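You operate a simulated robot arm through the tools that you are given. There is no shell and no other tool. Be economical: measure what you need, move in short steps, check, and stop when the job is done.

You are at the controls of a simulated two-armed robot. One attempt, no reset.

Task
Give the balloon three pumps and stand the silver weight on the tray.
Fine: Hold the pump still with your other hand. The weights are in the upper drawer. Shut the drawer and leave the other weights. Set down upright: what you pick out. Where these are worked on the way, their far stop is far enough and under half their travel is too little: upper drawer.
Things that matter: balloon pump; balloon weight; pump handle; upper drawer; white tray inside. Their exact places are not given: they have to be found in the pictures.

The check looks at the end state, three seconds after you hand in, the way a careful person would. Anything else that was tipped, shoved, dropped, spilled or broken makes it a failure.

Robot
Two 6-joint arms with two-finger parallel grippers on one trunk, on a base that drives. Base frame: it is fixed to the floor where the robot stands at the start and does not move with it; the origin is under the middle of the robot, x ahead of it, y to its left, z up. Lengths are in mm, angles in rad, forces in N, time in s.
The left shoulder is at the start at [60, 187, 1147], the right one opposite. Places, roughly: pump handle [500, -100, 900]; upper drawer [500, 100, 700]; white tray inside [500, -400, 900]. Payload 1.57 kg a hand.
Tool frame (each hand has its own): the origin (TCP) lies between the finger pads and is the grasp point; the fingertips stand 30 mm ahead of it; z points along the fingers, y is the line along which they close. Largest opening 110 mm; finger width 24, thickness 12; the body of the gripper, 48 by 112 mm, starts 78 mm behind the TCP.
Orientation is that of the tool frame in the base frame, as [roll, pitch, yaw] about the fixed x, y, z axes, in that order (R = Rz(yaw) Ry(pitch) Rx(roll)). With the fingers straight down and closing along the base's y, the tool's x points along the base's -x, its y along +y and its z along -z.

Tools
- The arms move only by the tool play_rows. It takes "left_commands", "right_commands" or both (then of equal length, played together; a hand with none holds still); each is a list of rows, each a list of 7 numbers: the gripper command, from -1 (fully open) to 1 (shut), values between in proportion, then the shift along the tool's x, y, z in units of 25 mm (1.0 is 25 mm), then the turn, a rotation vector about the tool's x, y, z in units of 6 degrees (1.0 is 6 degrees). In form: [[fingers, dx, dy, dz, rx, ry, rz], ...]. A call has 1 to 8 rows; each row shifts and turns the commanded pose from where the row before left it, along the tool's axes as they then stand. A call with a number of a shift or a turn outside -1 to 1 is refused whole. Rows are played at 5 a second. More than 50 mm and 0.15 rad between two rows, or a gripper value outside its range, and nothing of the call is played. A pose out of reach is approached as far as the arm can. The call stops where the force on the tool passes 40 N (or 10 N more than at its start, if that is more) or the arm is blocked; 0.2 s more then pass. Each finger travels about 153 mm/s and halts on what it meets, pressing with about 32 N; the grip force reading is that of the motor and also rises with nothing between the fingers. The clock runs only during rows and for 0.2 s after the last one: add rows that do not move to give the fingers time. The reply holds the time, the measured pose of the TCP, the force on the tool along the base axes, the opening and the grip force, in the units named above and with some noise, with the torque about the TCP (base axes, N m) and any sound that the robot's microphone picked up.
- Cameras (640 x 400 px; columns grow to the right, rows downward): "scene" is now at [4, 10, 1672]; the picture's right is [0.11, -0.99, 0.00], its down [-0.89, -0.10, -0.45] and it looks along [0.45, 0.05, -0.89] (base axes); focal length 274 px, centre (320, 200). "left" rides on the left gripper at [70, -16, -141] in its tool frame; the picture's right is [0.23, 0.97, 0.00], its down [-0.86, 0.20, -0.48] and it looks along [-0.47, 0.11, 0.88] (tool axes); focal length 222 px, centre (320, 200). "right" rides on the right gripper at [70, 16, -141] in its tool frame; the picture's right is [-0.23, 0.97, 0.00], its down [-0.86, -0.20, -0.48] and it looks along [-0.47, -0.11, 0.88] (tool axes); focal length 222 px, centre (320, 200).
- snapshot(camera): a new picture of that camera. The clock stands still meanwhile.
- move_column(by): slides the trunk up (or, below 0, down) by that many mm; the arms and the scene camera ride with it, the base frame stays. It gives what a move gives, with no picture.
- roll_base(legs): drives the robot by 1 to 6 legs, each [ahead, left, turn to the left] in mm, mm and rad, along the robot's own axes; the way and the turn of a leg run together, so that a leg with both is an arc; at most 1500 mm and 3.142 rad a leg. The arms and the cameras ride along, it lands a little off, and it stops where it bumps. It gives what a move gives.
- pan_tilt(pan, tilt): turns the head with the scene camera to pan (to the left, within 1.501 rad either way) and tilt (down, from -0.506 to 1.204), counted from straight ahead of the robot. It gives what a move gives.
- pixel_to_xyz(camera, pixels): for up to 12 pixels [column, row] of the newest picture of that camera ("zoom" is the newest enlarged one), the place [x, y, z] in the base frame of the surface seen there, good to about 2 mm. The clock stands still meanwhile.
- zoom(camera, box): a new picture of the part [left, top, right, bottom] of that camera's present view, enlarged. The clock stands still meanwhile.
- sign_off(): hands the job in; it is judged then, once.

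Keep the steps short. Do not move on a guess: measure, check each grasp and each placing, and mend mistakes. In all there are 80 turns and 62 pictures (those below and enlarged ones count). Leave the grippers open and the arms clear of the work at the hand-in unless told otherwise, and finish with a single line.

The tools are called after "Call:" as a command line: name --argument value ..., lists and objects as JSON in quotes. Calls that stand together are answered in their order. play_rows: Moves the arms, as the interface text tells. Its arguments: {"type":"object","properties":{"left_commands":{"type":"array"},"right_commands":{"type":"array"}},"required":[]} The other tools are called the same way: move_column (by) slides the trunk up or down; roll_base (legs) drives the base; pan_tilt (pan, tilt) turns the head that bears the scene camera; snapshot (camera) takes a picture; pixel_to_xyz (camera, pixels) gives the place of the surface under pixels of a picture; zoom (camera, box) takes an enlarged picture of a part of a camera's view; sign_off () hands the job in.

At the start:

```text
t: 0.0
left_ee_pos: [480.8, 138.2, 1185.5]
left_tool_rot: [-3.141, 0.001, 3.141]
left_contact_force: [-0.7, 0.2, 0.8]
left_moment: [0.0, 0.02, -0.01]
left_opening: 110.1
left_gripper_force: 0.2
right_ee_pos: [472.8, -170.0, 1209.6]
right_tool_rot: [-3.141, 0.0, 3.141]
right_contact_force: [0.2, -0.1, 1.3]
right_moment: [0.01, 0.01, -0.01]
right_opening: 110.2
right_gripper_force: 0.0
trunk travel left (down, up): [-775.0, 215.0]
robot x, y, heading: [-1.9, -1.9, -0.004]
head pan, tilt: [0.108, 1.101]
```

scene: 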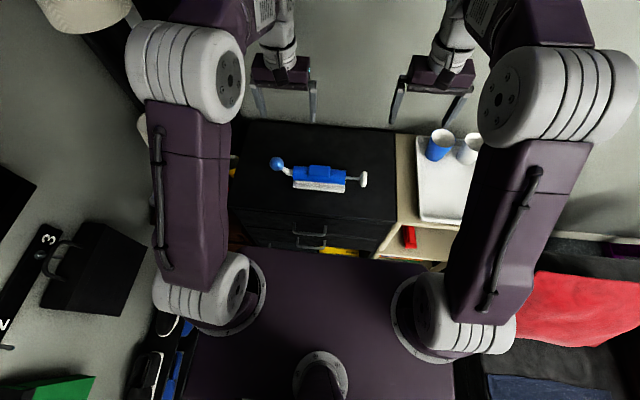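
right: 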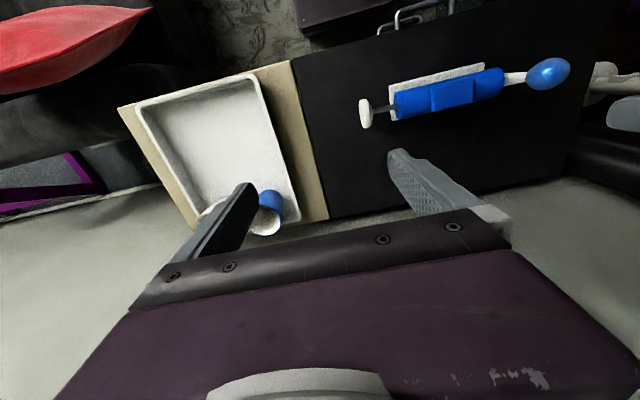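
left: 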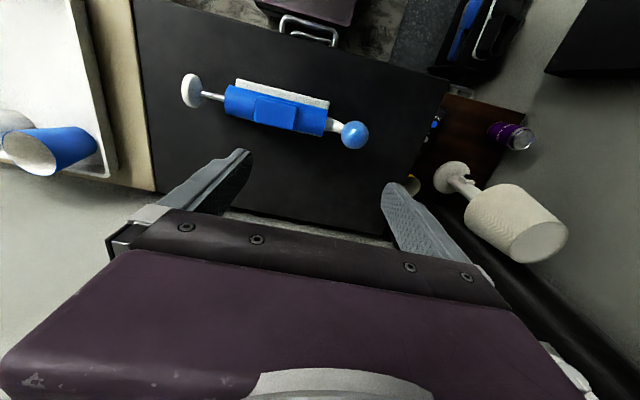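

I see a horizontal blue pump lying on a black cabinet, its handle to the right at about (363,180). First I measure it and take a closer look.

Call:
zoom --camera "scene" --box '[220, 110, 500, 285]'

Call:
pixel_to_xyz --camera "scene" --pixels '[[277, 164], [300, 174], [320, 170], [340, 180], [353, 180], [363, 180], [318, 187], [310, 234], [310, 246], [445, 190], [440, 145], [380, 140]]'

```text
2.29 times, centred on (360, 198) of scene
```

zoom: 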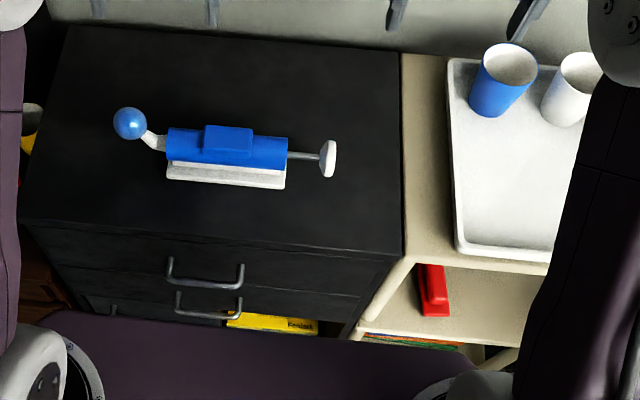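

```text
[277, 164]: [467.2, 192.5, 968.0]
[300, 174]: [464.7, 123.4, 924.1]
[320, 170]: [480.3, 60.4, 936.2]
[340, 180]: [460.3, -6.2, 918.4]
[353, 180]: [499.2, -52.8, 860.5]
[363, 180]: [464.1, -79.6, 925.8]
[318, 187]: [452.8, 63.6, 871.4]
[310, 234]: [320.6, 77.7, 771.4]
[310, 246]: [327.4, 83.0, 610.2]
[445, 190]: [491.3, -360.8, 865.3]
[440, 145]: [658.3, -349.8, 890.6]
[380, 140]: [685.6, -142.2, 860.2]
```

Cabinet top is at z≈860 and the pump axis lies roughly along y. I take close views of the pump and drawer from both hands, and measure details.

Call:
zoom --camera "left" --box '[140, 0, 440, 188]'

Call:
pixel_to_xyz --camera "left" --pixels '[[191, 91], [212, 97], [230, 103], [275, 112], [320, 123], [300, 100], [305, 42], [308, 20], [260, 100], [200, 30], [430, 180], [355, 135]]'

Call:
pixel_to_xyz --camera "right" --pixels '[[365, 114], [380, 109], [398, 108], [450, 97], [495, 85], [440, 75], [400, 20], [235, 95], [200, 150], [268, 208], [250, 72], [548, 73]]'

```text
2.13 times, centred on (290, 94) of left
```

zoom: 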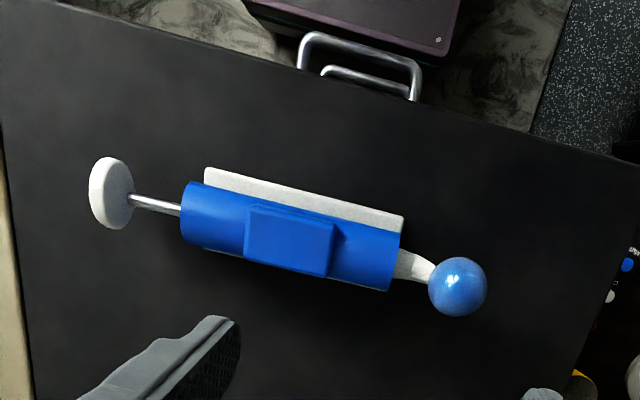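

```text
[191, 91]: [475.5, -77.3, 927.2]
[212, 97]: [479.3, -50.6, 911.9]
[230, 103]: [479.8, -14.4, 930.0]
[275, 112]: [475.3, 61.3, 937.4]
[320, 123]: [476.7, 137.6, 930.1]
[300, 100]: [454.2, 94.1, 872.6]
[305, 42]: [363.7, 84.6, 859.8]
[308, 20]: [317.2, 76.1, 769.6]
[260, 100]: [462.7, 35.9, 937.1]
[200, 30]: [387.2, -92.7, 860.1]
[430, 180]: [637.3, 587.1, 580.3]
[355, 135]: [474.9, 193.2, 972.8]
```

```text
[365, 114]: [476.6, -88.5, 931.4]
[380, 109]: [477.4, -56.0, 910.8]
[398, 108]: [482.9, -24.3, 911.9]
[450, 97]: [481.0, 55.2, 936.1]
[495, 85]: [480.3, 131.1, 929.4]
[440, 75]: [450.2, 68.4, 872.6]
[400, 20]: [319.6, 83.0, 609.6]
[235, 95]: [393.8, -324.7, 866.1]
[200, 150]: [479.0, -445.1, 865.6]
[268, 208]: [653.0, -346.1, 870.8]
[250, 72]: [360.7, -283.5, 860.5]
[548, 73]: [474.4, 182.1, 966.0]
```

Pump: barrel axis at x≈479, z≈910, barrel y≈-24…137, handle disc at y≈-82. I will grip both across x, so I turn each hand about its z by 90° while lowering some.

Call:
play_rows --left_commands '[[-1, 0, 0, 0, 0, 0, 1], [-1, 0, 0, 0.4, 0, 0, 1], [-1, 0, 0, 0.4, 0, 0, 1], [-1, 0, 0, 0.4, 0, 0, 1], [-1, 0, 0, 0.4, 0, 0, 1], [-1, 0, 0, 0.4, 0, 0, 1], [-1, 0, 0, 0.4, 0, 0, 1], [-1, 0, 0, 0.4, 0, 0, 1]]' --right_commands '[[-1, 0, 0, 0, 0, 0, -1], [-1, 0, 0, 0.4, 0, 0, -1], [-1, 0, 0, 0.4, 0, 0, -1], [-1, 0, 0, 0.4, 0, 0, -1], [-1, 0, 0, 0.4, 0, 0, -1], [-1, 0, 0, 0.4, 0, 0, -1], [-1, 0, 0, 0.4, 0, 0, -1], [-1, 0, 0, 0.4, 0, 0, -1]]'

Call:
play_rows --left_commands '[[-1, 0, 0, 0.4, 0, 0, 1], [-1, 0, 0, 0.4, 0, 0, 1], [-1, 0, 0, 0.4, 0, 0, 1], [-1, 0, 0, 0.4, 0, 0, 1], [-1, 0, 0, 0.4, 0, 0, 1], [-1, 0, 0, 0.4, 0, 0, 1], [-1, 0, 0, 0.4, 0, 0, 1], [-1, 0, 0, 0, 0, 0, 0]]' --right_commands '[[-1, 0, 0, 0.4, 0, 0, -1], [-1, 0, 0, 0.4, 0, 0, -1], [-1, 0, 0, 0.4, 0, 0, -1], [-1, 0, 0, 0.4, 0, 0, -1], [-1, 0, 0, 0.4, 0, 0, -1], [-1, 0, 0, 0.4, 0, 0, -1], [-1, 0, 0, 0.4, 0, 0, -1], [-1, 0, 0, 0, 0, 0, 0]]'

Call:
snapshot --camera "scene"

Call:
snapshot --camera "right"

Call:
snapshot --camera "left"

```text
t: 1.8
left_ee_pos: [481.6, 137.8, 1115.3]
left_tool_rot: [3.141, -0.002, 2.302]
left_contact_force: [0.0, -0.3, -0.8]
left_moment: [0.02, -0.01, -0.01]
left_opening: 110.2
left_gripper_force: 0.1
right_ee_pos: [473.2, -170.8, 1139.9]
right_tool_rot: [3.141, 0.0, -2.302]
right_contact_force: [1.0, 0.2, -0.4]
right_moment: [-0.01, 0.01, 0.01]
right_opening: 109.8
right_gripper_force: 0.1
trunk travel left (down, up): [-775.0, 215.0]
robot x, y, heading: [0.3, 1.3, 0.004]
head pan, tilt: [0.108, 1.101]
```

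```text
t: 3.6
left_ee_pos: [481.7, 139.1, 1044.4]
left_tool_rot: [3.141, -0.001, 1.57]
left_contact_force: [0.2, 0.3, 0.0]
left_moment: [0.02, 0.01, -0.02]
left_opening: 109.7
left_gripper_force: 0.0
right_ee_pos: [473.2, -171.7, 1070.3]
right_tool_rot: [3.14, 0.0, -1.569]
right_contact_force: [0.7, 0.2, -0.8]
right_moment: [0.01, 0.02, -0.04]
right_opening: 109.9
right_gripper_force: 0.0
trunk travel left (down, up): [-775.0, 215.0]
robot x, y, heading: [2.8, 0.3, 0.001]
head pan, tilt: [0.108, 1.101]
```

```text
56 pictures are left
```

scene: 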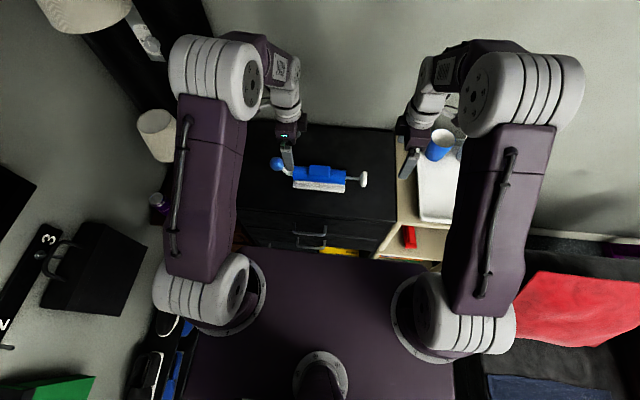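

```text
55 pictures are left
```

right: 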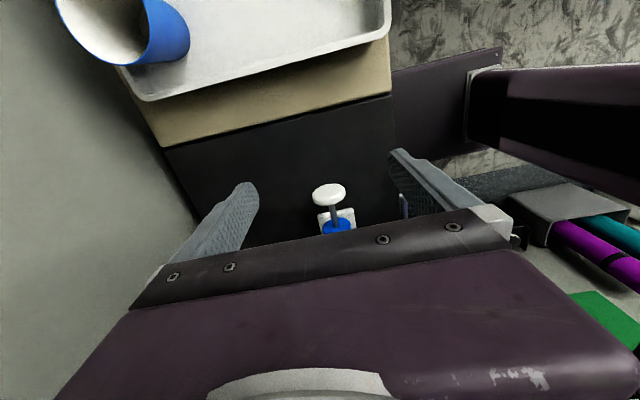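

```text
54 pictures are left
```

left: 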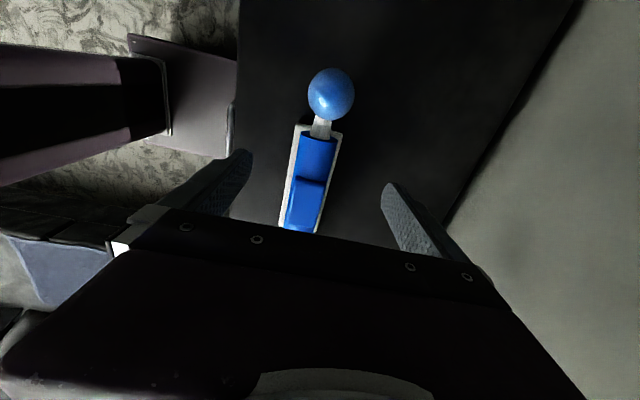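

Both hands are turned. Now I measure barrel, block and handle edges in the hand views.

Call:
pixel_to_xyz --camera "left" --pixels '[[305, 137], [333, 140], [318, 155], [297, 185], [322, 190], [310, 186], [291, 222], [317, 226], [295, 130], [340, 135], [330, 92]]'

Call:
pixel_to_xyz --camera "right" --pixels '[[313, 193], [345, 191], [328, 185], [330, 195], [326, 203], [335, 212], [322, 226], [355, 222], [336, 226]]'

Call:
zoom --camera "right" --box '[290, 170, 390, 232]'

```text
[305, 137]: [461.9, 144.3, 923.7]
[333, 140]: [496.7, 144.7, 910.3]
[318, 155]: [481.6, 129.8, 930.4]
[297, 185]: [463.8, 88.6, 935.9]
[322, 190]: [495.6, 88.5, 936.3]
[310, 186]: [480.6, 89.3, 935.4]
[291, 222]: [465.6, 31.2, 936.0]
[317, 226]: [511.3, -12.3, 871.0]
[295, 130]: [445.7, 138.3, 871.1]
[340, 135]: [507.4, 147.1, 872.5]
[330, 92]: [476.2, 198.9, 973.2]
```

```text
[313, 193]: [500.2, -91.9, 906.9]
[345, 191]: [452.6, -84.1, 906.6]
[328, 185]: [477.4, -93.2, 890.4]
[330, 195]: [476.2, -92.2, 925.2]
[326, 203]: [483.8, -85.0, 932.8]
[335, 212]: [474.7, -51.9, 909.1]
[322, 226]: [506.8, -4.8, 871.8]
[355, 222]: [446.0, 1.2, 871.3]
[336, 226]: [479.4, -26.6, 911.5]
```

```text
6.40 times, centred on (340, 201) of right
```

zoom: 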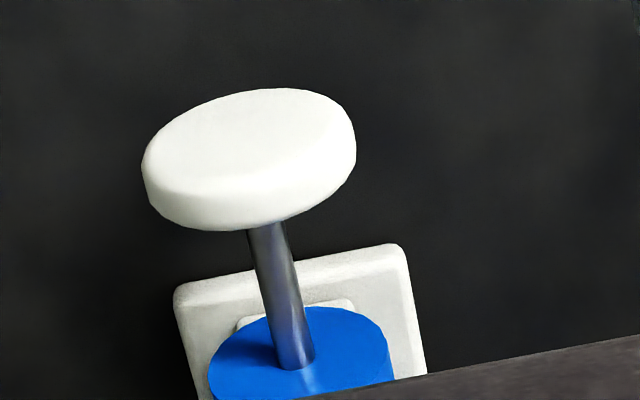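

Disc handle: y -92…-78, diameter 48, centre (477, -85, 909). Barrel centre x≈479. I move both hands above, then descend to about 30 mm above the grasp height and look.

Call:
play_rows --left_commands '[[-1, -0.86, -0.1, 0, 0, 0, 0], [-1, -0.85, 0, 0, 0, 0, 0], [-1, -0.85, 0, 0, 0, 0, 0], [-1, 0, 0, 0, 0, 0, 0], [-1, 0, 0, 1, 0, 0, 0], [-1, 0, 0, 1, 0, 0, 0], [-1, 0, 0, 1, 0, 0, 0], [-1, 0, 0, 1, 0, 0, 0]]' --right_commands '[[-1, -0.82, -0.16, 0, 0, 0, 0], [-1, -0.82, 0, 0, 0, 0, 0], [-1, -0.82, 0, 0, 0, 0, 0], [-1, -0.81, 0, 1, 0, 0, 0], [-1, 0, 0, 1, 0, 0, 0], [-1, 0, 0, 1, 0, 0, 0], [-1, 0, 0, 1, 0, 0, 0], [-1, 0, 0, 1, 0, 0, 0]]'

Call:
snapshot --camera "right"

Call:
snapshot --camera "left"

```text
t: 5.4
left_ee_pos: [480.3, 72.1, 945.5]
left_tool_rot: [3.141, -0.001, 1.571]
left_contact_force: [-0.5, 0.3, 0.2]
left_moment: [-0.01, 0.02, 0.01]
left_opening: 110.0
left_gripper_force: 0.0
right_ee_pos: [477.5, -89.1, 945.2]
right_tool_rot: [3.141, 0.001, -1.572]
right_contact_force: [-0.1, -0.2, -0.2]
right_moment: [0.03, -0.03, -0.04]
right_opening: 110.0
right_gripper_force: 0.1
trunk travel left (down, up): [-775.0, 215.0]
robot x, y, heading: [-1.5, 2.1, -0.002]
head pan, tilt: [0.108, 1.101]
```

```text
52 pictures are left
```

right: 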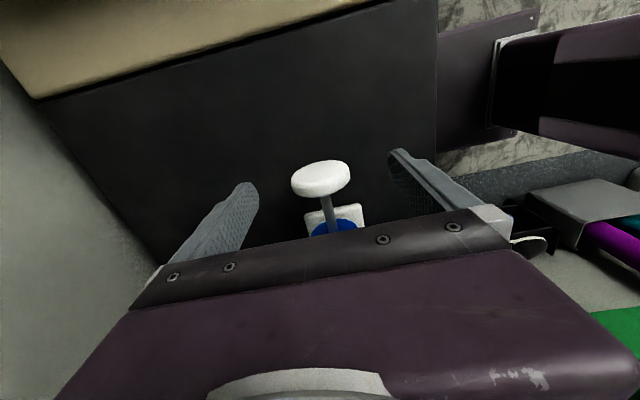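

```text
51 pictures are left
```

left: 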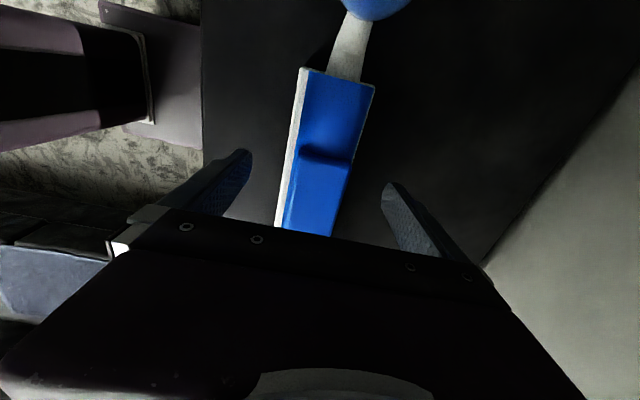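

Both centred. Descend the last 35 mm and close left on the barrel, then right on the handle.

Call:
play_rows --left_commands '[[-1, 0, 0, 0.7, 0, 0, 0], [-1, 0, 0, 0.7, 0, 0, 0], [-1, 0, 0, 0, 0, 0, 0], [0.1, 0, 0, 0, 0, 0, 0], [0.5, 0, 0, 0, 0, 0, 0], [1, 0, 0, 0, 0, 0, 0], [1, 0, 0, 0, 0, 0, 0], [1, 0, 0, 0, 0, 0, 0]]' --right_commands '[[-1, 0, 0, 0.72, 0, 0, 0], [-1, 0, 0, 0.72, 0, 0, 0], [-1, 0, 0, 0, 0, 0, 0], [-1, 0, 0, 0, 0, 0, 0], [-1, 0, 0, 0, 0, 0, 0], [0, 0, 0, 0, 0, 0, 0], [1, 0, 0, 0, 0, 0, 0], [1, 0, 0, 0, 0, 0, 0]]'

Call:
snapshot --camera "right"

```text
t: 7.2
left_ee_pos: [477.5, 73.7, 909.9]
left_tool_rot: [-3.14, 0.0, 1.57]
left_contact_force: [-8.0, 1.2, 8.2]
left_moment: [-0.06, -0.06, -0.97]
left_opening: 42.1
left_gripper_force: 32.4
right_ee_pos: [477.1, -87.7, 909.0]
right_tool_rot: [-3.139, 0.0, -1.573]
right_contact_force: [9.5, -0.4, -2.9]
right_moment: [-0.01, -0.19, -0.54]
right_opening: 50.2
right_gripper_force: 32.1
trunk travel left (down, up): [-775.0, 215.0]
robot x, y, heading: [2.1, 2.6, -0.002]
head pan, tilt: [0.108, 1.101]
```

```text
50 pictures are left
```

right: 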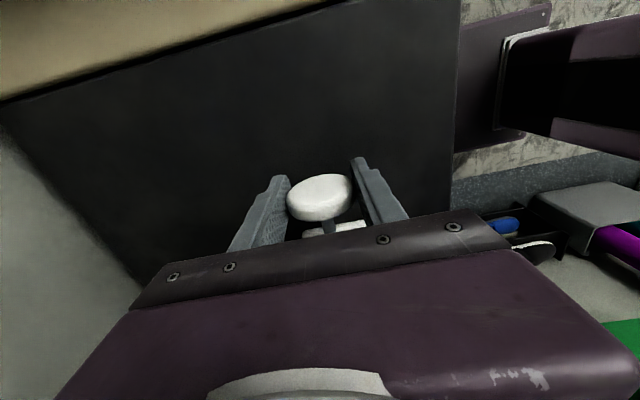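

Both grips hold (42 mm on barrel, 50 mm on disc). Now push the handle in gently (+y, i.e. tool -x) and read the force.

Call:
play_rows --right_commands '[[1, -0.3, 0, 0, 0, 0, 0], [1, -0.3, 0, 0, 0, 0, 0], [1, -0.3, 0, 0, 0, 0, 0], [1, -0.3, 0, 0, 0, 0, 0]]'

```text
t: 8.2
left_ee_pos: [477.4, 73.8, 910.6]
left_tool_rot: [-3.14, -0.001, 1.572]
left_contact_force: [-14.9, 5.4, 14.1]
left_moment: [-0.66, -0.02, -1.12]
left_opening: 41.9
left_gripper_force: 31.5
right_ee_pos: [476.8, -59.4, 909.2]
right_tool_rot: [-3.139, 0.0, -1.571]
right_contact_force: [14.8, -2.9, -8.4]
right_moment: [-0.2, -0.1, -0.68]
right_opening: 50.3
right_gripper_force: 32.1
trunk travel left (down, up): [-775.0, 215.0]
robot x, y, heading: [-2.3, -0.8, -0.003]
head pan, tilt: [0.108, 1.101]
```

It slides freely in. Continue in to the stop.

Call:
play_rows --right_commands '[[1, -0.3, 0, 0, 0, 0, 0], [1, -0.25, 0, 0, 0, 0, 0], [1, -0.2, 0, 0, 0, 0, 0], [1, -0.2, 0, 0, 0, 0, 0]]'

Call:
snapshot --camera "right"

Call:
snapshot --camera "left"

```text
t: 9.2
left_ee_pos: [477.2, 74.9, 911.2]
left_tool_rot: [-3.14, -0.001, 1.571]
left_contact_force: [-11.7, 27.0, 6.6]
left_moment: [0.2, -0.24, -0.93]
left_opening: 42.3
left_gripper_force: 31.9
right_ee_pos: [475.7, -36.8, 909.9]
right_tool_rot: [3.138, -0.002, -1.57]
right_contact_force: [11.1, -31.8, 1.2]
right_moment: [-0.13, -0.1, -0.35]
right_opening: 51.0
right_gripper_force: 31.6
trunk travel left (down, up): [-775.0, 215.0]
robot x, y, heading: [2.2, -1.0, -0.003]
head pan, tilt: [0.108, 1.101]
```

```text
49 pictures are left
```

right: 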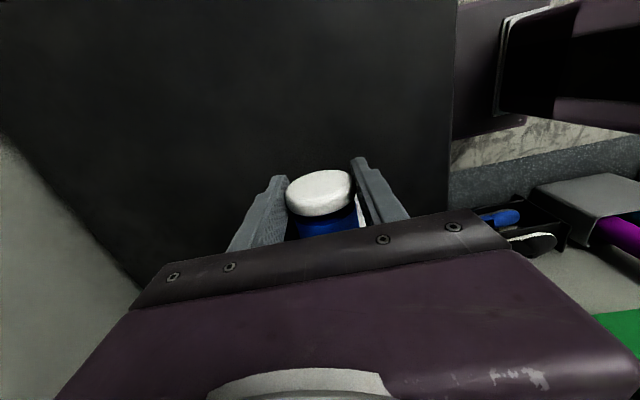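

```text
48 pictures are left
```

left: 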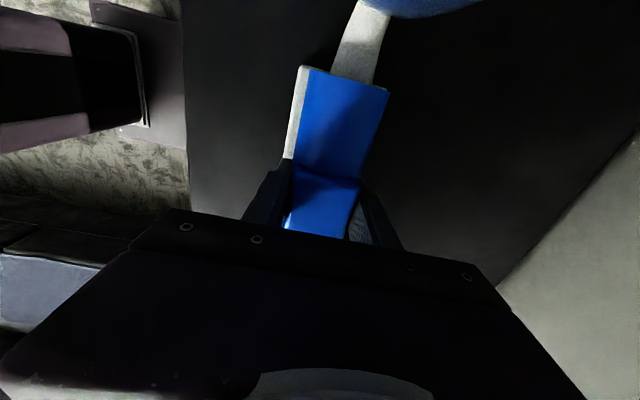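

It hit the in-stop (32 N). The balloon appears to have grown; check it in the scene view.

Call:
zoom --camera "scene" --box '[240, 120, 400, 220]'

```text
4.00 times, centred on (320, 170) of scene
```

zoom: 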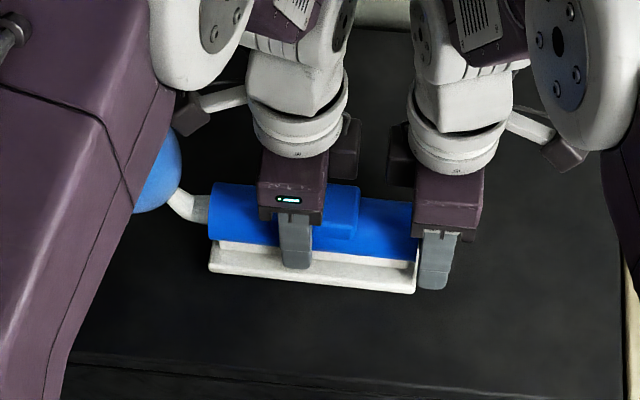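

The balloon grew: one pump done. Pull the handle back out by about 50 mm.

Call:
play_rows --right_commands '[[1, 0.35, 0, 0, 0, 0, 0], [1, 0.35, 0, 0, 0, 0, 0], [1, 0.35, 0, 0, 0, 0, 0], [1, 0.35, 0, 0, 0, 0, 0], [1, 0.35, 0, 0, 0, 0, 0], [1, 0.35, 0, 0, 0, 0, 0]]'

```text
t: 10.6
left_ee_pos: [479.4, 71.6, 910.1]
left_tool_rot: [3.141, 0.004, 1.57]
left_contact_force: [-3.1, -16.1, -1.0]
left_moment: [0.46, -0.1, -0.55]
left_opening: 41.9
left_gripper_force: 32.1
right_ee_pos: [478.6, -87.5, 909.0]
right_tool_rot: [-3.14, 0.001, -1.572]
right_contact_force: [3.4, 16.1, 1.6]
right_moment: [-0.14, 0.09, 0.02]
right_opening: 50.8
right_gripper_force: 31.8
trunk travel left (down, up): [-775.0, 215.0]
robot x, y, heading: [-0.5, -2.1, 0.004]
head pan, tilt: [0.108, 1.101]
```

It is back at the start position with 16 N, i.e. at the out-stop. Second push.

Call:
play_rows --right_commands '[[1, -0.35, 0, 0, 0, 0, 0], [1, -0.35, 0, 0, 0, 0, 0], [1, -0.35, 0, 0, 0, 0, 0], [1, -0.35, 0, 0, 0, 0, 0], [1, -0.35, 0, 0, 0, 0, 0], [1, -0.35, 0, 0, 0, 0, 0]]'

Call:
zoom --camera "scene" --box '[240, 120, 400, 220]'

```text
t: 12.0
left_ee_pos: [477.0, 74.1, 910.4]
left_tool_rot: [-3.139, -0.002, 1.57]
left_contact_force: [-5.0, 20.2, 5.6]
left_moment: [-0.48, -0.35, -0.67]
left_opening: 41.8
left_gripper_force: 32.0
right_ee_pos: [476.9, -36.7, 909.9]
right_tool_rot: [-3.14, -0.002, -1.57]
right_contact_force: [9.1, -21.9, 6.1]
right_moment: [-0.1, -0.03, -0.08]
right_opening: 50.6
right_gripper_force: 32.1
trunk travel left (down, up): [-775.0, 215.0]
robot x, y, heading: [-0.9, -3.9, 0.003]
head pan, tilt: [0.108, 1.101]
```

```text
4.00 times, centred on (320, 170) of scene
```

zoom: 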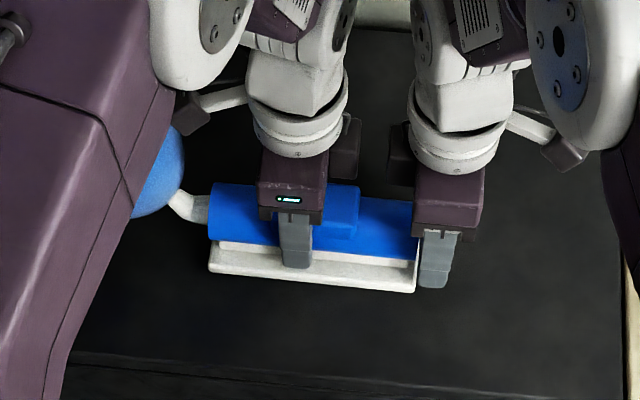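

Balloon grew again slightly. Measure its surface, then do the third stroke.

Call:
pixel_to_xyz --camera "zoom" --pixels '[[160, 170], [178, 150], [180, 175], [150, 205], [170, 195], [175, 135], [140, 214]]'

Call:
play_rows --right_commands '[[1, 0.35, 0, 0, 0, 0, 0], [1, 0.35, 0, 0, 0, 0, 0], [1, 0.35, 0, 0, 0, 0, 0], [1, 0.35, 0, 0, 0, 0, 0], [1, 0.35, 0, 0, 0, 0, 0], [1, 0.35, 0, 0, 0, 0, 0]]'

Call:
zoom --camera "scene" --box '[240, 120, 400, 220]'

```text
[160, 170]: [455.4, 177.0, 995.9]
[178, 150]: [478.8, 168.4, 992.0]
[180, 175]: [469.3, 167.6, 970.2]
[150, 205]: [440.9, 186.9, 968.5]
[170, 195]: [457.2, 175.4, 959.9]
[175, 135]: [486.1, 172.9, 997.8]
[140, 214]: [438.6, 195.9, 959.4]
```

```text
t: 13.4
left_ee_pos: [479.8, 71.6, 910.2]
left_tool_rot: [3.141, 0.001, 1.57]
left_contact_force: [-7.6, -17.4, 2.0]
left_moment: [-0.16, 0.09, -0.95]
left_opening: 42.0
left_gripper_force: 31.5
right_ee_pos: [477.5, -86.4, 909.9]
right_tool_rot: [-3.139, 0.001, -1.569]
right_contact_force: [6.9, 16.6, 0.6]
right_moment: [-0.13, -0.03, -0.11]
right_opening: 50.6
right_gripper_force: 32.2
trunk travel left (down, up): [-775.0, 215.0]
robot x, y, heading: [-2.1, -0.5, 0.005]
head pan, tilt: [0.108, 1.101]
```

```text
4.00 times, centred on (320, 170) of scene
```

zoom: 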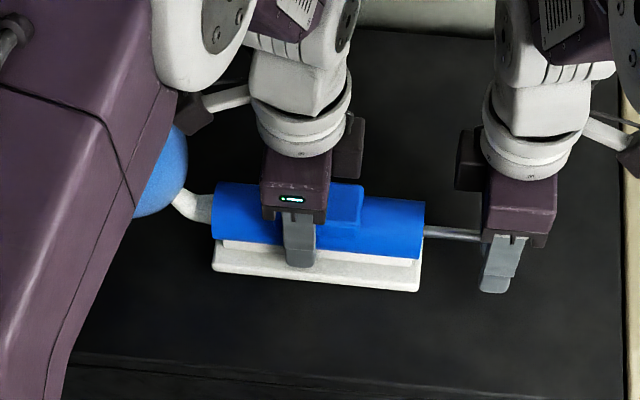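

Out-stop reached again. Third push.

Call:
play_rows --right_commands '[[1, -0.35, 0, 0, 0, 0, 0], [1, -0.35, 0, 0, 0, 0, 0], [1, -0.35, 0, 0, 0, 0, 0], [1, -0.35, 0, 0, 0, 0, 0], [1, -0.35, 0, 0, 0, 0, 0], [1, -0.35, 0, 0, 0, 0, 0]]'

Call:
zoom --camera "scene" --box '[240, 120, 400, 220]'

```text
t: 14.8
left_ee_pos: [477.8, 73.8, 910.1]
left_tool_rot: [-3.14, -0.002, 1.57]
left_contact_force: [-7.6, 20.8, 1.6]
left_moment: [-0.3, -0.33, -0.71]
left_opening: 42.2
left_gripper_force: 31.9
right_ee_pos: [477.0, -36.4, 910.1]
right_tool_rot: [3.141, -0.003, -1.573]
right_contact_force: [9.6, -22.2, 5.4]
right_moment: [-0.02, -0.08, -0.22]
right_opening: 50.5
right_gripper_force: 31.6
trunk travel left (down, up): [-775.0, 215.0]
robot x, y, heading: [0.8, 0.2, -0.003]
head pan, tilt: [0.108, 1.101]
```

```text
4.00 times, centred on (320, 170) of scene
```

zoom: 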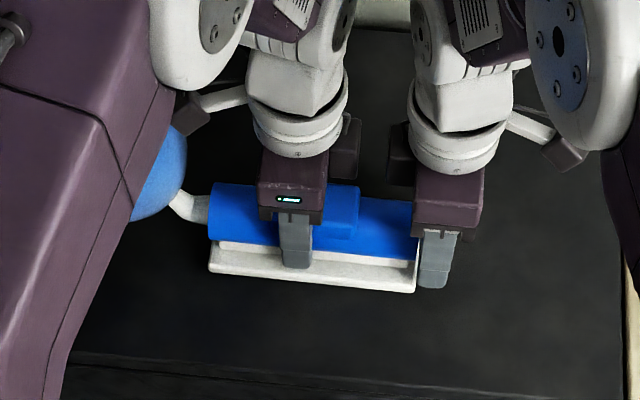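

The balloon grew about the same each time (bottom edge 213→217→221 px). Three pumps done. Ease off, release both grips and lift straight up.

Call:
play_rows --left_commands '[[1, 0, 0, 0, 0, 0, 0], [1, 0, 0, 0, 0, 0, 0], [-0.3, 0, 0, 0, 0, 0, 0], [-1, 0, 0, 0, 0, 0, 0], [-1, 0, 0, 0, 0, 0, 0], [-1, 0, 0, -0.8, 0, 0, 0], [-1, 0, 0, -1, 0, 0, 0], [-1, 0, 0, -1, 0, 0, 0]]' --right_commands '[[1, 0.07, 0, 0, 0, 0, 0], [-0.3, 0, 0, 0, 0, 0, 0], [-1, 0, 0, 0, 0, 0, 0], [-1, 0, 0, 0, 0, 0, 0], [-1, 0, 0, 0, 0, 0, 0], [-1, 0, 0, -0.8, 0, 0, 0], [-1, 0, 0, -1, 0, 0, 0], [-1, 0, 0, -1, 0, 0, 0]]'

Call:
play_rows --left_commands '[[-1, 0, 0, -1, 0, 0, 0], [-1, 0, 0, -1, 0, 0, 0], [-1, 0, 0, -1, 0, 0, 0], [-1, 0, 0, -1, 0, 0, 0], [-1, 0, 0, -1, 0, 0, 0]]' --right_commands '[[-1, 0.5, 0, -1, 0, 0, 0], [-1, 1, 0, -1, 0, 0, 0], [-1, 1, 0, -1, 0, 0, 0], [-1, 1, 0, -1, 0, 0, 0], [-1, 1, 0, -1, 0, 0, 0]]'

Call:
snapshot --camera "scene"

Call:
snapshot --camera "left"

```text
t: 16.6
left_ee_pos: [477.9, 74.2, 980.1]
left_tool_rot: [3.141, 0.0, 1.571]
left_contact_force: [-0.2, 0.1, 0.9]
left_moment: [0.01, 0.01, 0.0]
left_opening: 110.1
left_gripper_force: 0.2
right_ee_pos: [475.6, -37.0, 979.8]
right_tool_rot: [-3.141, 0.0, -1.571]
right_contact_force: [0.4, -0.4, 0.6]
right_moment: [-0.02, -0.04, 0.05]
right_opening: 110.1
right_gripper_force: 0.0
trunk travel left (down, up): [-775.0, 215.0]
robot x, y, heading: [0.3, -0.1, 0.001]
head pan, tilt: [0.108, 1.101]
```

```text
t: 17.8
left_ee_pos: [479.1, 73.0, 1106.5]
left_tool_rot: [-3.14, 0.001, 1.571]
left_contact_force: [-0.2, -0.5, -0.6]
left_moment: [0.01, -0.02, -0.02]
left_opening: 109.9
left_gripper_force: 0.1
right_ee_pos: [475.9, -150.2, 1104.7]
right_tool_rot: [-3.141, 0.001, -1.57]
right_contact_force: [-0.3, 0.0, -0.4]
right_moment: [0.0, -0.02, 0.02]
right_opening: 110.0
right_gripper_force: 0.1
trunk travel left (down, up): [-775.0, 215.0]
robot x, y, heading: [-2.3, -2.1, 0.002]
head pan, tilt: [0.108, 1.101]
```

```text
43 pictures are left
```

scene: 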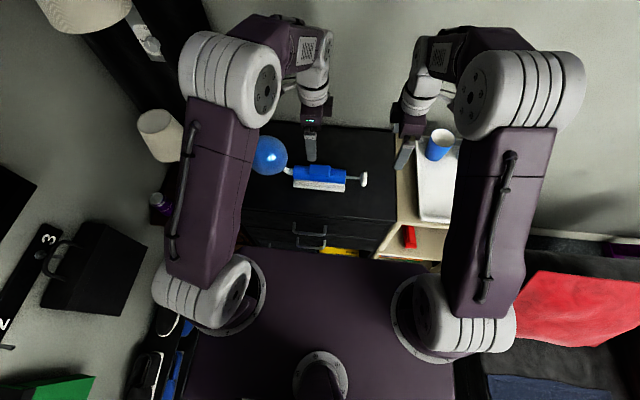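

```text
42 pictures are left
```

left: 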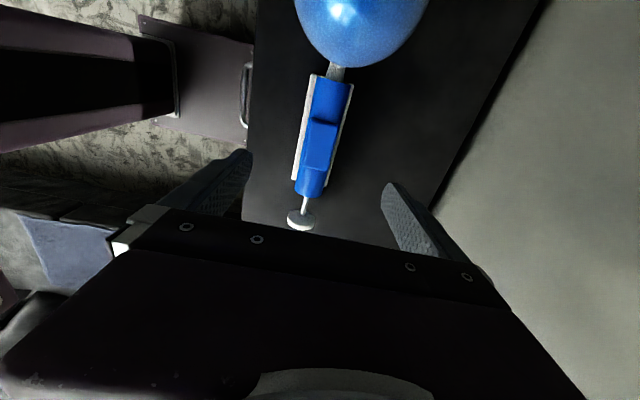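

The pump stands unmoved, with the handle sprung back out by itself. Next the drawer: zoom to its handles and measure.

Call:
zoom --camera "scene" --box '[240, 200, 400, 262]'

Call:
pixel_to_xyz --camera "scene" --pixels '[[294, 222], [292, 234], [310, 235], [326, 236], [326, 226], [310, 222], [310, 228], [280, 235], [350, 238], [297, 246], [325, 248], [310, 213]]'

```text
4.00 times, centred on (320, 231) of scene
```

zoom: 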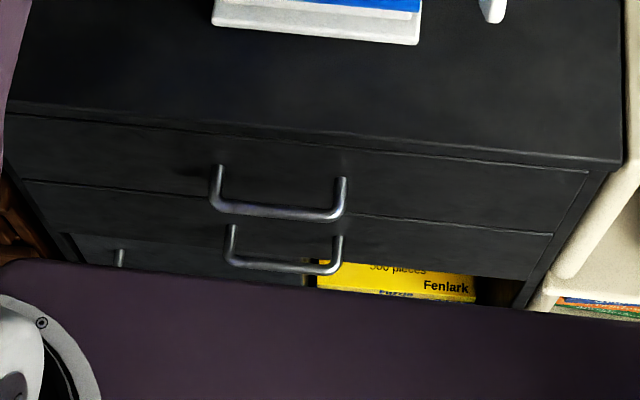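

```text
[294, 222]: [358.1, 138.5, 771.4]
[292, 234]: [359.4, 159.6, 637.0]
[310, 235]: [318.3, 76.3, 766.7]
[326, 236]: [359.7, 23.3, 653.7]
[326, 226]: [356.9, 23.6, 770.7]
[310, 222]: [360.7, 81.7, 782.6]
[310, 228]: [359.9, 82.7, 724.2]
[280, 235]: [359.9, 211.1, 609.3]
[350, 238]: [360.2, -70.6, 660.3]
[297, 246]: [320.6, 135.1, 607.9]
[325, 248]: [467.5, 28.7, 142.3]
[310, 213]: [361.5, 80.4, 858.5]
```

Upper handle bar: x≈320, z≈768, y≈25–135, front at x=360. I need to back away so the drawer has room; look both sides behind the robot first.

Call:
pan_tilt --pan 1.5 --tilt 0.95

Call:
snapshot --camera "scene"

Call:
pan_tilt --pan -1.5 --tilt 0.95

Call:
snapshot --camera "scene"

```text
t: 19.3
left_ee_pos: [479.2, 74.1, 1105.3]
left_tool_rot: [-3.141, 0.001, 1.571]
left_contact_force: [-0.6, -0.5, 0.3]
left_moment: [-0.01, 0.02, -0.01]
left_opening: 110.2
left_gripper_force: 0.0
right_ee_pos: [478.0, -148.3, 1104.1]
right_tool_rot: [-3.141, 0.001, -1.571]
right_contact_force: [0.0, -0.4, -0.3]
right_moment: [0.0, -0.02, 0.01]
right_opening: 110.0
right_gripper_force: 0.1
trunk travel left (down, up): [-775.0, 215.0]
robot x, y, heading: [-1.9, -1.5, -0.003]
head pan, tilt: [1.499, 0.949]
```

```text
40 pictures are left
```

scene: 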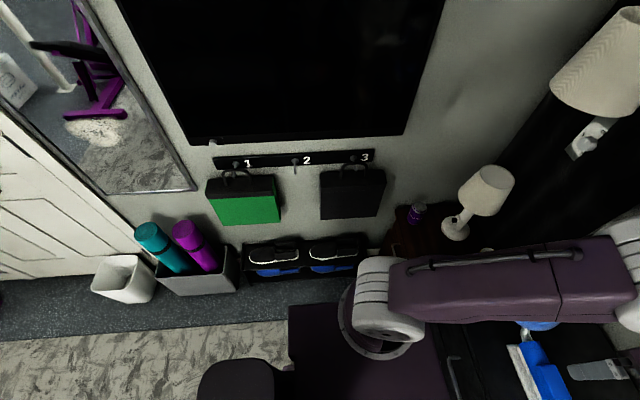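

```text
t: 21.9
left_ee_pos: [479.0, 73.0, 1104.5]
left_tool_rot: [3.141, 0.001, 1.57]
left_contact_force: [-0.2, -0.6, -0.1]
left_moment: [0.02, 0.01, 0.01]
left_opening: 110.0
left_gripper_force: 0.0
right_ee_pos: [476.9, -149.4, 1104.1]
right_tool_rot: [-3.14, 0.0, -1.571]
right_contact_force: [0.0, 0.2, -0.2]
right_moment: [0.01, 0.03, 0.01]
right_opening: 110.3
right_gripper_force: 0.0
trunk travel left (down, up): [-775.0, 215.0]
robot x, y, heading: [-6.6, -3.7, -0.002]
head pan, tilt: [-1.499, 0.949]
```

```text
39 pictures are left
```

scene: 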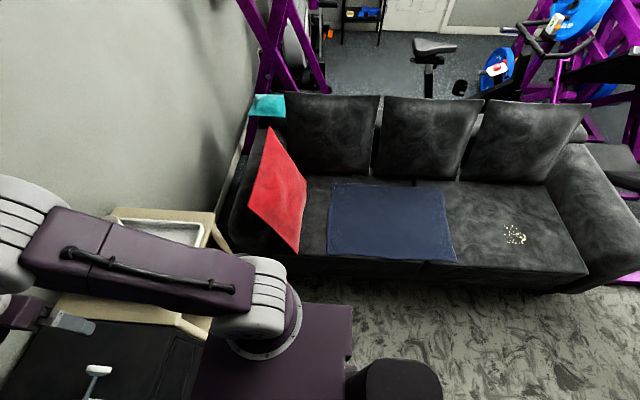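

Clear rug behind. Back up 260 mm straight and face the head forward again.

Call:
roll_base --legs '[[-260, 0, 0]]'

Call:
pan_tilt --pan 0 --tilt 0.95

Call:
snapshot --camera "scene"

```text
t: 23.8
left_ee_pos: [220.1, 74.6, 1104.2]
left_tool_rot: [-3.14, 0.0, 1.574]
left_contact_force: [0.6, 0.5, -0.5]
left_moment: [-0.02, -0.02, 0.01]
left_opening: 110.1
left_gripper_force: 0.0
right_ee_pos: [219.1, -148.1, 1104.9]
right_tool_rot: [3.139, -0.001, -1.571]
right_contact_force: [-0.2, 0.4, 0.6]
right_moment: [-0.01, 0.0, -0.02]
right_opening: 109.8
right_gripper_force: 0.0
trunk travel left (down, up): [-775.0, 215.0]
robot x, y, heading: [-260.8, -0.3, 0.003]
head pan, tilt: [-1.499, 0.949]
```

```text
t: 25.4
left_ee_pos: [219.8, 74.9, 1104.6]
left_tool_rot: [-3.141, 0.0, 1.574]
left_contact_force: [0.2, -0.2, 0.0]
left_moment: [0.03, -0.02, 0.0]
left_opening: 110.2
left_gripper_force: 0.0
right_ee_pos: [218.0, -148.5, 1104.2]
right_tool_rot: [-3.141, 0.001, -1.57]
right_contact_force: [1.0, -0.1, -0.4]
right_moment: [0.01, 0.01, -0.01]
right_opening: 109.9
right_gripper_force: 0.1
trunk travel left (down, up): [-775.0, 215.0]
robot x, y, heading: [-261.9, -1.4, 0.005]
head pan, tilt: [0.0, 0.949]
```

```text
38 pictures are left
```

scene: 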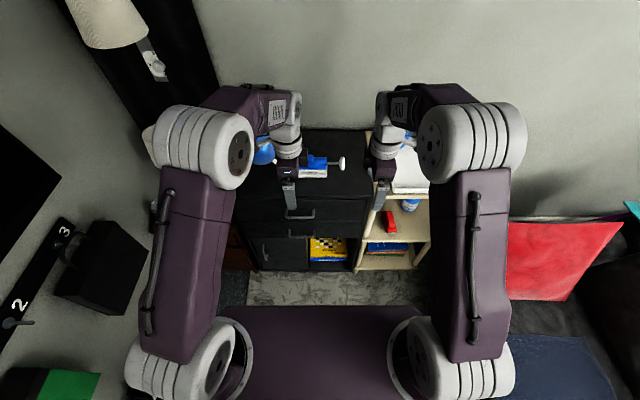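

Lower the trunk 150 mm to bring the hands to drawer height, then tilt the left hand 45° so its fingers point forward and down.

Call:
move_column --by -150

Call:
play_rows --left_commands '[[-1, 0, 0, 0, -0.94, 0, 0], [-1, 0, 0, 0, -0.94, 0, 0], [-1, 0, 0, 0, -0.94, 0, 0], [-1, 0, 0, 0, -0.94, 0, 0], [-1, 0, 0, 0, -0.94, 0, 0], [-1, 0, 0, 0, -0.94, 0, 0], [-1, 0, 0, 0, -0.93, 0, 0], [-1, 0, 0, 0, -0.93, 0, 0]]'

```text
t: 27.1
left_ee_pos: [219.1, 74.3, 954.9]
left_tool_rot: [-3.141, -0.001, 1.573]
left_contact_force: [-0.1, -0.1, 1.2]
left_moment: [0.0, 0.01, 0.01]
left_opening: 109.9
left_gripper_force: 0.0
right_ee_pos: [217.6, -147.7, 955.0]
right_tool_rot: [-3.141, 0.0, -1.569]
right_contact_force: [0.1, -0.3, 0.2]
right_moment: [0.03, 0.0, -0.01]
right_opening: 110.0
right_gripper_force: 0.1
trunk travel left (down, up): [-625.0, 365.0]
robot x, y, heading: [-259.9, -2.1, 0.003]
head pan, tilt: [0.0, 0.949]
```

```text
t: 28.9
left_ee_pos: [218.2, 77.6, 953.8]
left_tool_rot: [2.412, -0.017, 1.584]
left_contact_force: [0.2, -0.1, -0.1]
left_moment: [-0.04, -0.01, 0.0]
left_opening: 110.1
left_gripper_force: 0.0
left hand out of reach, approached as far as the arm can: row 7
right_ee_pos: [218.0, -147.6, 954.3]
right_tool_rot: [-3.14, 0.001, -1.568]
right_contact_force: [0.2, 0.9, -0.5]
right_moment: [0.01, 0.01, 0.01]
right_opening: 110.0
right_gripper_force: 0.1
trunk travel left (down, up): [-625.0, 365.0]
robot x, y, heading: [-260.6, -1.4, 0.0]
head pan, tilt: [0.0, 0.949]
```

Nearly 42° of tilt reached. Move to the pre-grasp point (260, 80, 828), with fingers half closed.

Call:
play_rows --left_commands '[[-0.2, 0, -0.5, 0.8, 0, 0, 0], [0.2, 0, -0.5, 0.8, 0, 0, 0], [0.2, 0, -0.5, 0.8, 0, 0, 0], [0.2, 0, -0.5, 0.8, 0, 0, 0], [0.2, 0, -0.43, 0.8, 0, 0, 0], [0.2, 0, 0, 0.7, 0, 0, 0], [0.2, 0, 0, 0, 0, 0, 0]]'

Call:
snapshot --camera "left"

Call:
snapshot --camera "scene"

```text
t: 30.6
left_ee_pos: [251.1, 82.9, 825.0]
left_tool_rot: [2.412, -0.019, 1.583]
left_contact_force: [0.0, 0.0, -0.4]
left_moment: [0.0, 0.01, 0.02]
left_opening: 43.9
left_gripper_force: 0.0
right_ee_pos: [217.7, -148.0, 955.4]
right_tool_rot: [3.141, 0.003, -1.569]
right_contact_force: [0.7, 0.3, 0.4]
right_moment: [-0.03, -0.02, 0.0]
right_opening: 110.0
right_gripper_force: 0.1
trunk travel left (down, up): [-625.0, 365.0]
robot x, y, heading: [-263.3, -1.2, 0.004]
head pan, tilt: [0.0, 0.949]
```

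```text
37 pictures are left
```

left: 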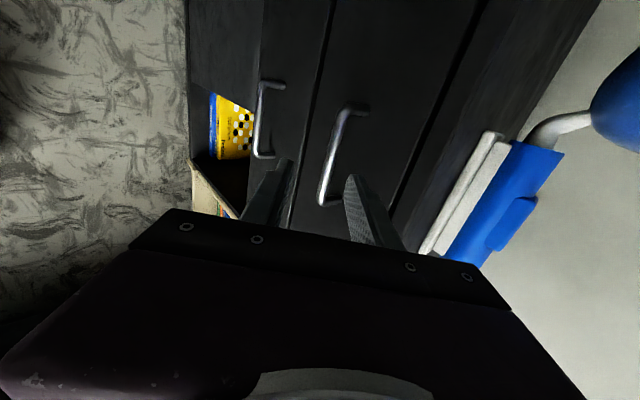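

```text
36 pictures are left
```

scene: 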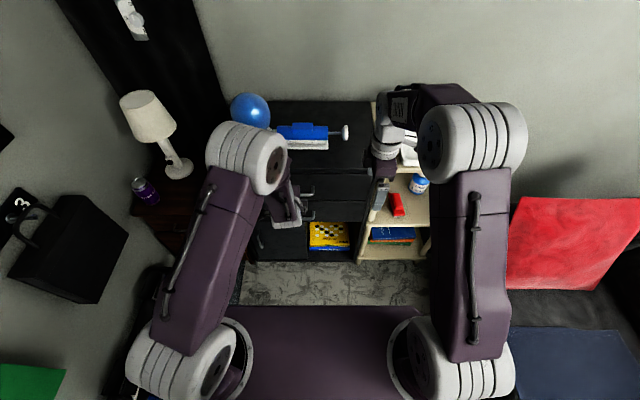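

The bar lies between the fingers in the left view. Measure it there.

Call:
pixel_to_xyz --camera "left" --pixels '[[331, 150], [325, 180], [322, 197], [345, 110], [264, 120]]'

```text
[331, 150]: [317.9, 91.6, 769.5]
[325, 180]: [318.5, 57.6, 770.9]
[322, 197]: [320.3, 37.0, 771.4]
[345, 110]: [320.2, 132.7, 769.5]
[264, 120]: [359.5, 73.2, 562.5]
```

Call:
play_rows --left_commands '[[0.2, 0, 0.57, 0, 0, 0, 0], [0.2, 0, 0, 0.9, 0, 0, 0], [0.2, 0, 0, 0.9, 0, 0, 0], [0.2, 0, 0, 0, 0, 0, 0]]'

Call:
snapshot --camera "left"

```text
t: 31.6
left_ee_pos: [291.7, 83.2, 802.1]
left_tool_rot: [2.409, -0.019, 1.582]
left_contact_force: [-0.2, -0.2, 1.0]
left_moment: [0.02, 0.0, 0.01]
left_opening: 44.1
left_gripper_force: 0.1
right_ee_pos: [217.2, -148.7, 953.8]
right_tool_rot: [3.141, 0.0, -1.569]
right_contact_force: [0.3, 0.0, -0.1]
right_moment: [-0.02, 0.0, -0.02]
right_opening: 110.1
right_gripper_force: 0.0
trunk travel left (down, up): [-625.0, 365.0]
robot x, y, heading: [-263.0, 0.6, 0.004]
head pan, tilt: [0.0, 0.949]
```

```text
35 pictures are left
```

left: 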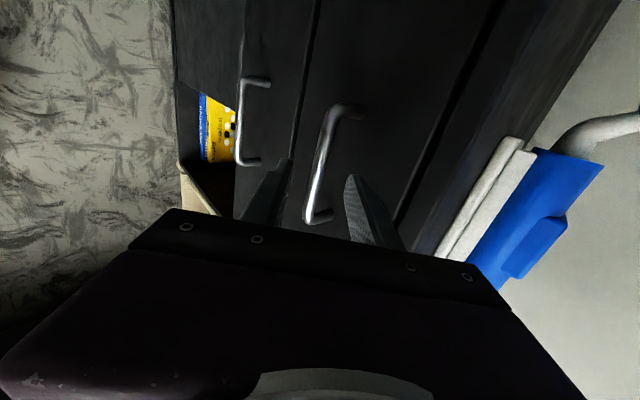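

Bar is between the fingers. Narrow the opening, advance 38 mm and close.

Call:
play_rows --left_commands '[[0.48, 0, 0, 0, 0, 0, 0], [0.48, 0, 0, 0.75, 0, 0, 0], [0.48, 0, 0, 0.75, 0, 0, 0], [0.48, 0, 0, 0, 0, 0, 0], [1, 0, 0, 0, 0, 0, 0], [1, 0, 0, 0, 0, 0, 0]]'

Call:
snapshot --camera "left"

```text
t: 33.0
left_ee_pos: [317.8, 84.8, 772.7]
left_tool_rot: [2.414, -0.017, 1.584]
left_contact_force: [-3.5, -2.0, -5.6]
left_moment: [-0.47, 0.06, 0.57]
left_opening: 11.7
left_gripper_force: 28.7
right_ee_pos: [216.9, -149.2, 954.5]
right_tool_rot: [3.141, 0.0, -1.569]
right_contact_force: [-0.1, 1.1, 0.2]
right_moment: [-0.01, 0.02, 0.02]
right_opening: 109.9
right_gripper_force: 0.0
trunk travel left (down, up): [-625.0, 365.0]
robot x, y, heading: [-258.1, -3.2, -0.002]
head pan, tilt: [0.0, 0.949]
```

```text
34 pictures are left
```

left: 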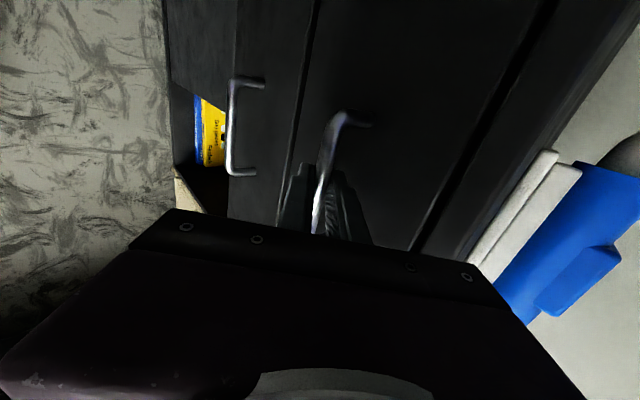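

Gripped (11.7 mm). Pull straight back along -x, testing 60 mm first.

Call:
play_rows --left_commands '[[1, 0, -0.3, -0.267, 0, 0, 0], [1, 0, -0.45, -0.4, 0, 0, 0], [1, 0, -0.6, -0.533, 0, 0, 0], [1, 0, -0.6, -0.533, 0, 0, 0], [1, 0, 0, 0, 0, 0, 0]]'

```text
t: 34.1
left_ee_pos: [253.3, 84.2, 774.3]
left_tool_rot: [2.413, -0.018, 1.584]
left_contact_force: [-0.6, 2.2, -11.0]
left_moment: [-0.31, 0.1, 0.62]
left_opening: 11.6
left_gripper_force: 29.2
right_ee_pos: [218.9, -147.1, 953.1]
right_tool_rot: [3.14, -0.001, -1.569]
right_contact_force: [-0.8, -0.3, -0.1]
right_moment: [0.01, 0.03, 0.02]
right_opening: 110.0
right_gripper_force: 0.1
trunk travel left (down, up): [-625.0, 365.0]
robot x, y, heading: [-255.5, -0.8, 0.002]
head pan, tilt: [0.0, 0.949]
```

The drawer slides. Continue, correcting for slight upward drift.

Call:
play_rows --left_commands '[[1, 0, -0.6, -0.5, 0, 0, 0], [1, 0, -0.6, -0.51, 0, 0, 0], [1, 0, -0.6, -0.52, 0, 0, 0], [1, 0, -0.6, -0.52, 0, 0, 0], [1, 0, -0.6, -0.52, 0, 0, 0], [1, 0, 0, 0, 0, 0, 0]]'

Call:
snapshot --camera "scene"

```text
t: 35.5
left_ee_pos: [153.9, 82.7, 772.1]
left_tool_rot: [2.407, -0.016, 1.586]
left_contact_force: [-0.1, 14.3, 14.5]
left_moment: [-0.08, -0.07, 0.68]
left_opening: 11.9
left_gripper_force: 28.8
right_ee_pos: [216.0, -145.5, 955.7]
right_tool_rot: [-3.14, 0.0, -1.568]
right_contact_force: [0.8, 0.1, 1.0]
right_moment: [-0.01, 0.02, 0.01]
right_opening: 110.1
right_gripper_force: 0.1
trunk travel left (down, up): [-625.0, 365.0]
robot x, y, heading: [-260.1, 2.2, 0.0]
head pan, tilt: [0.0, 0.949]
```

```text
33 pictures are left
```

scene: 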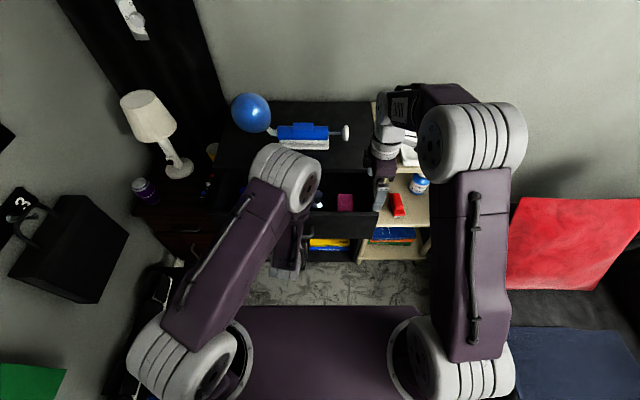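

Drawer 164 mm out with contents visible. Keep pulling to the stop.

Call:
play_rows --left_commands '[[1, -0.05, -0.6, -0.55, 0, 0, 0], [1, -0.05, -0.6, -0.54, 0, 0, 0], [1, 0, -0.6, -0.53, 0, 0, 0], [1, 0, -0.6, -0.53, 0, 0, 0], [1, 0, -0.6, -0.53, 0, 0, 0], [1, 0, 0, 0, 0, 0, 0]]'

```text
t: 36.9
left_ee_pos: [97.2, 84.4, 772.4]
left_tool_rot: [2.374, 0.056, 1.719]
left_contact_force: [-0.6, -19.1, -9.4]
left_moment: [-0.16, 0.11, -1.2]
left_opening: 15.1
left_gripper_force: 31.5
left hand out of reach, approached as far as the arm can: row 4, 5
right_ee_pos: [217.4, -150.7, 954.2]
right_tool_rot: [-3.141, 0.0, -1.575]
right_contact_force: [0.6, 0.0, -0.4]
right_moment: [-0.04, -0.02, -0.03]
right_opening: 110.1
right_gripper_force: 0.0
trunk travel left (down, up): [-625.0, 365.0]
robot x, y, heading: [-263.0, -0.6, 0.0]
head pan, tilt: [0.0, 0.949]
stopped in row 6 (left hand): the arm was blocked; the commanded pose is now the measured one
```

The arm reached its limit at 223 mm out (not the drawer's stop), slightly twisted. I push 60 mm back in with straightening, then will back the base to regain arm room.

Call:
play_rows --left_commands '[[1, -0.08, 0.35, 0.34, 0.02, -0.3, 0.31], [1, -0.08, 0.58, 0.54, 0.02, -0.3, 0.31], [1, -0.04, 0.6, 0.53, 0.02, -0.29, 0.31], [1, 0, 0.6, 0.53, 0, 0, 0], [1, 0, 0, 0, 0, 0, 0]]'

```text
t: 38.1
left_ee_pos: [166.5, 88.7, 772.7]
left_tool_rot: [2.381, 0.042, 1.588]
left_contact_force: [-0.6, -19.3, -21.6]
left_moment: [0.18, 0.17, -0.82]
left_opening: 12.4
left_gripper_force: 30.1
right_ee_pos: [218.5, -152.9, 953.3]
right_tool_rot: [3.139, 0.002, -1.572]
right_contact_force: [0.1, 0.1, 0.0]
right_moment: [0.02, -0.01, -0.01]
right_opening: 109.8
right_gripper_force: 0.0
trunk travel left (down, up): [-625.0, 365.0]
robot x, y, heading: [-261.4, -6.5, -0.006]
head pan, tilt: [0.0, 0.949]
```

Regrip once to relieve the side stress, then back the base 110 mm with the drawer.

Call:
play_rows --left_commands '[[0.5, 0, 0, 0, 0, 0, 0], [0.5, 0, 0, 0, 0, 0, 0], [1, 0, 0, 0, 0, 0, 0], [1, 0, 0, 0, 0, 0, 0]]'

Call:
roll_base --legs '[[-60, 0, 0]]'

```text
t: 39.1
left_ee_pos: [166.7, 91.3, 774.0]
left_tool_rot: [2.377, 0.042, 1.591]
left_contact_force: [-0.4, 0.8, -4.5]
left_moment: [0.89, -0.01, -0.19]
left_opening: 12.2
left_gripper_force: 29.4
right_ee_pos: [216.8, -150.3, 953.2]
right_tool_rot: [-3.141, 0.001, -1.572]
right_contact_force: [-0.5, 0.1, 0.3]
right_moment: [0.03, 0.01, -0.02]
right_opening: 110.0
right_gripper_force: 0.1
trunk travel left (down, up): [-625.0, 365.0]
robot x, y, heading: [-259.6, 0.2, -0.001]
head pan, tilt: [0.0, 0.949]
```

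```text
t: 40.0
left_ee_pos: [104.7, 90.0, 775.3]
left_tool_rot: [2.378, 0.048, 1.592]
left_contact_force: [0.2, 3.4, -11.4]
left_moment: [0.44, -0.03, -0.38]
left_opening: 12.3
left_gripper_force: 29.3
right_ee_pos: [155.9, -150.3, 954.9]
right_tool_rot: [3.141, 0.001, -1.574]
right_contact_force: [-0.3, -0.5, 0.1]
right_moment: [-0.02, -0.01, 0.03]
right_opening: 109.9
right_gripper_force: 0.1
trunk travel left (down, up): [-625.0, 365.0]
robot x, y, heading: [-319.2, -0.0, -0.003]
head pan, tilt: [0.0, 0.949]
```

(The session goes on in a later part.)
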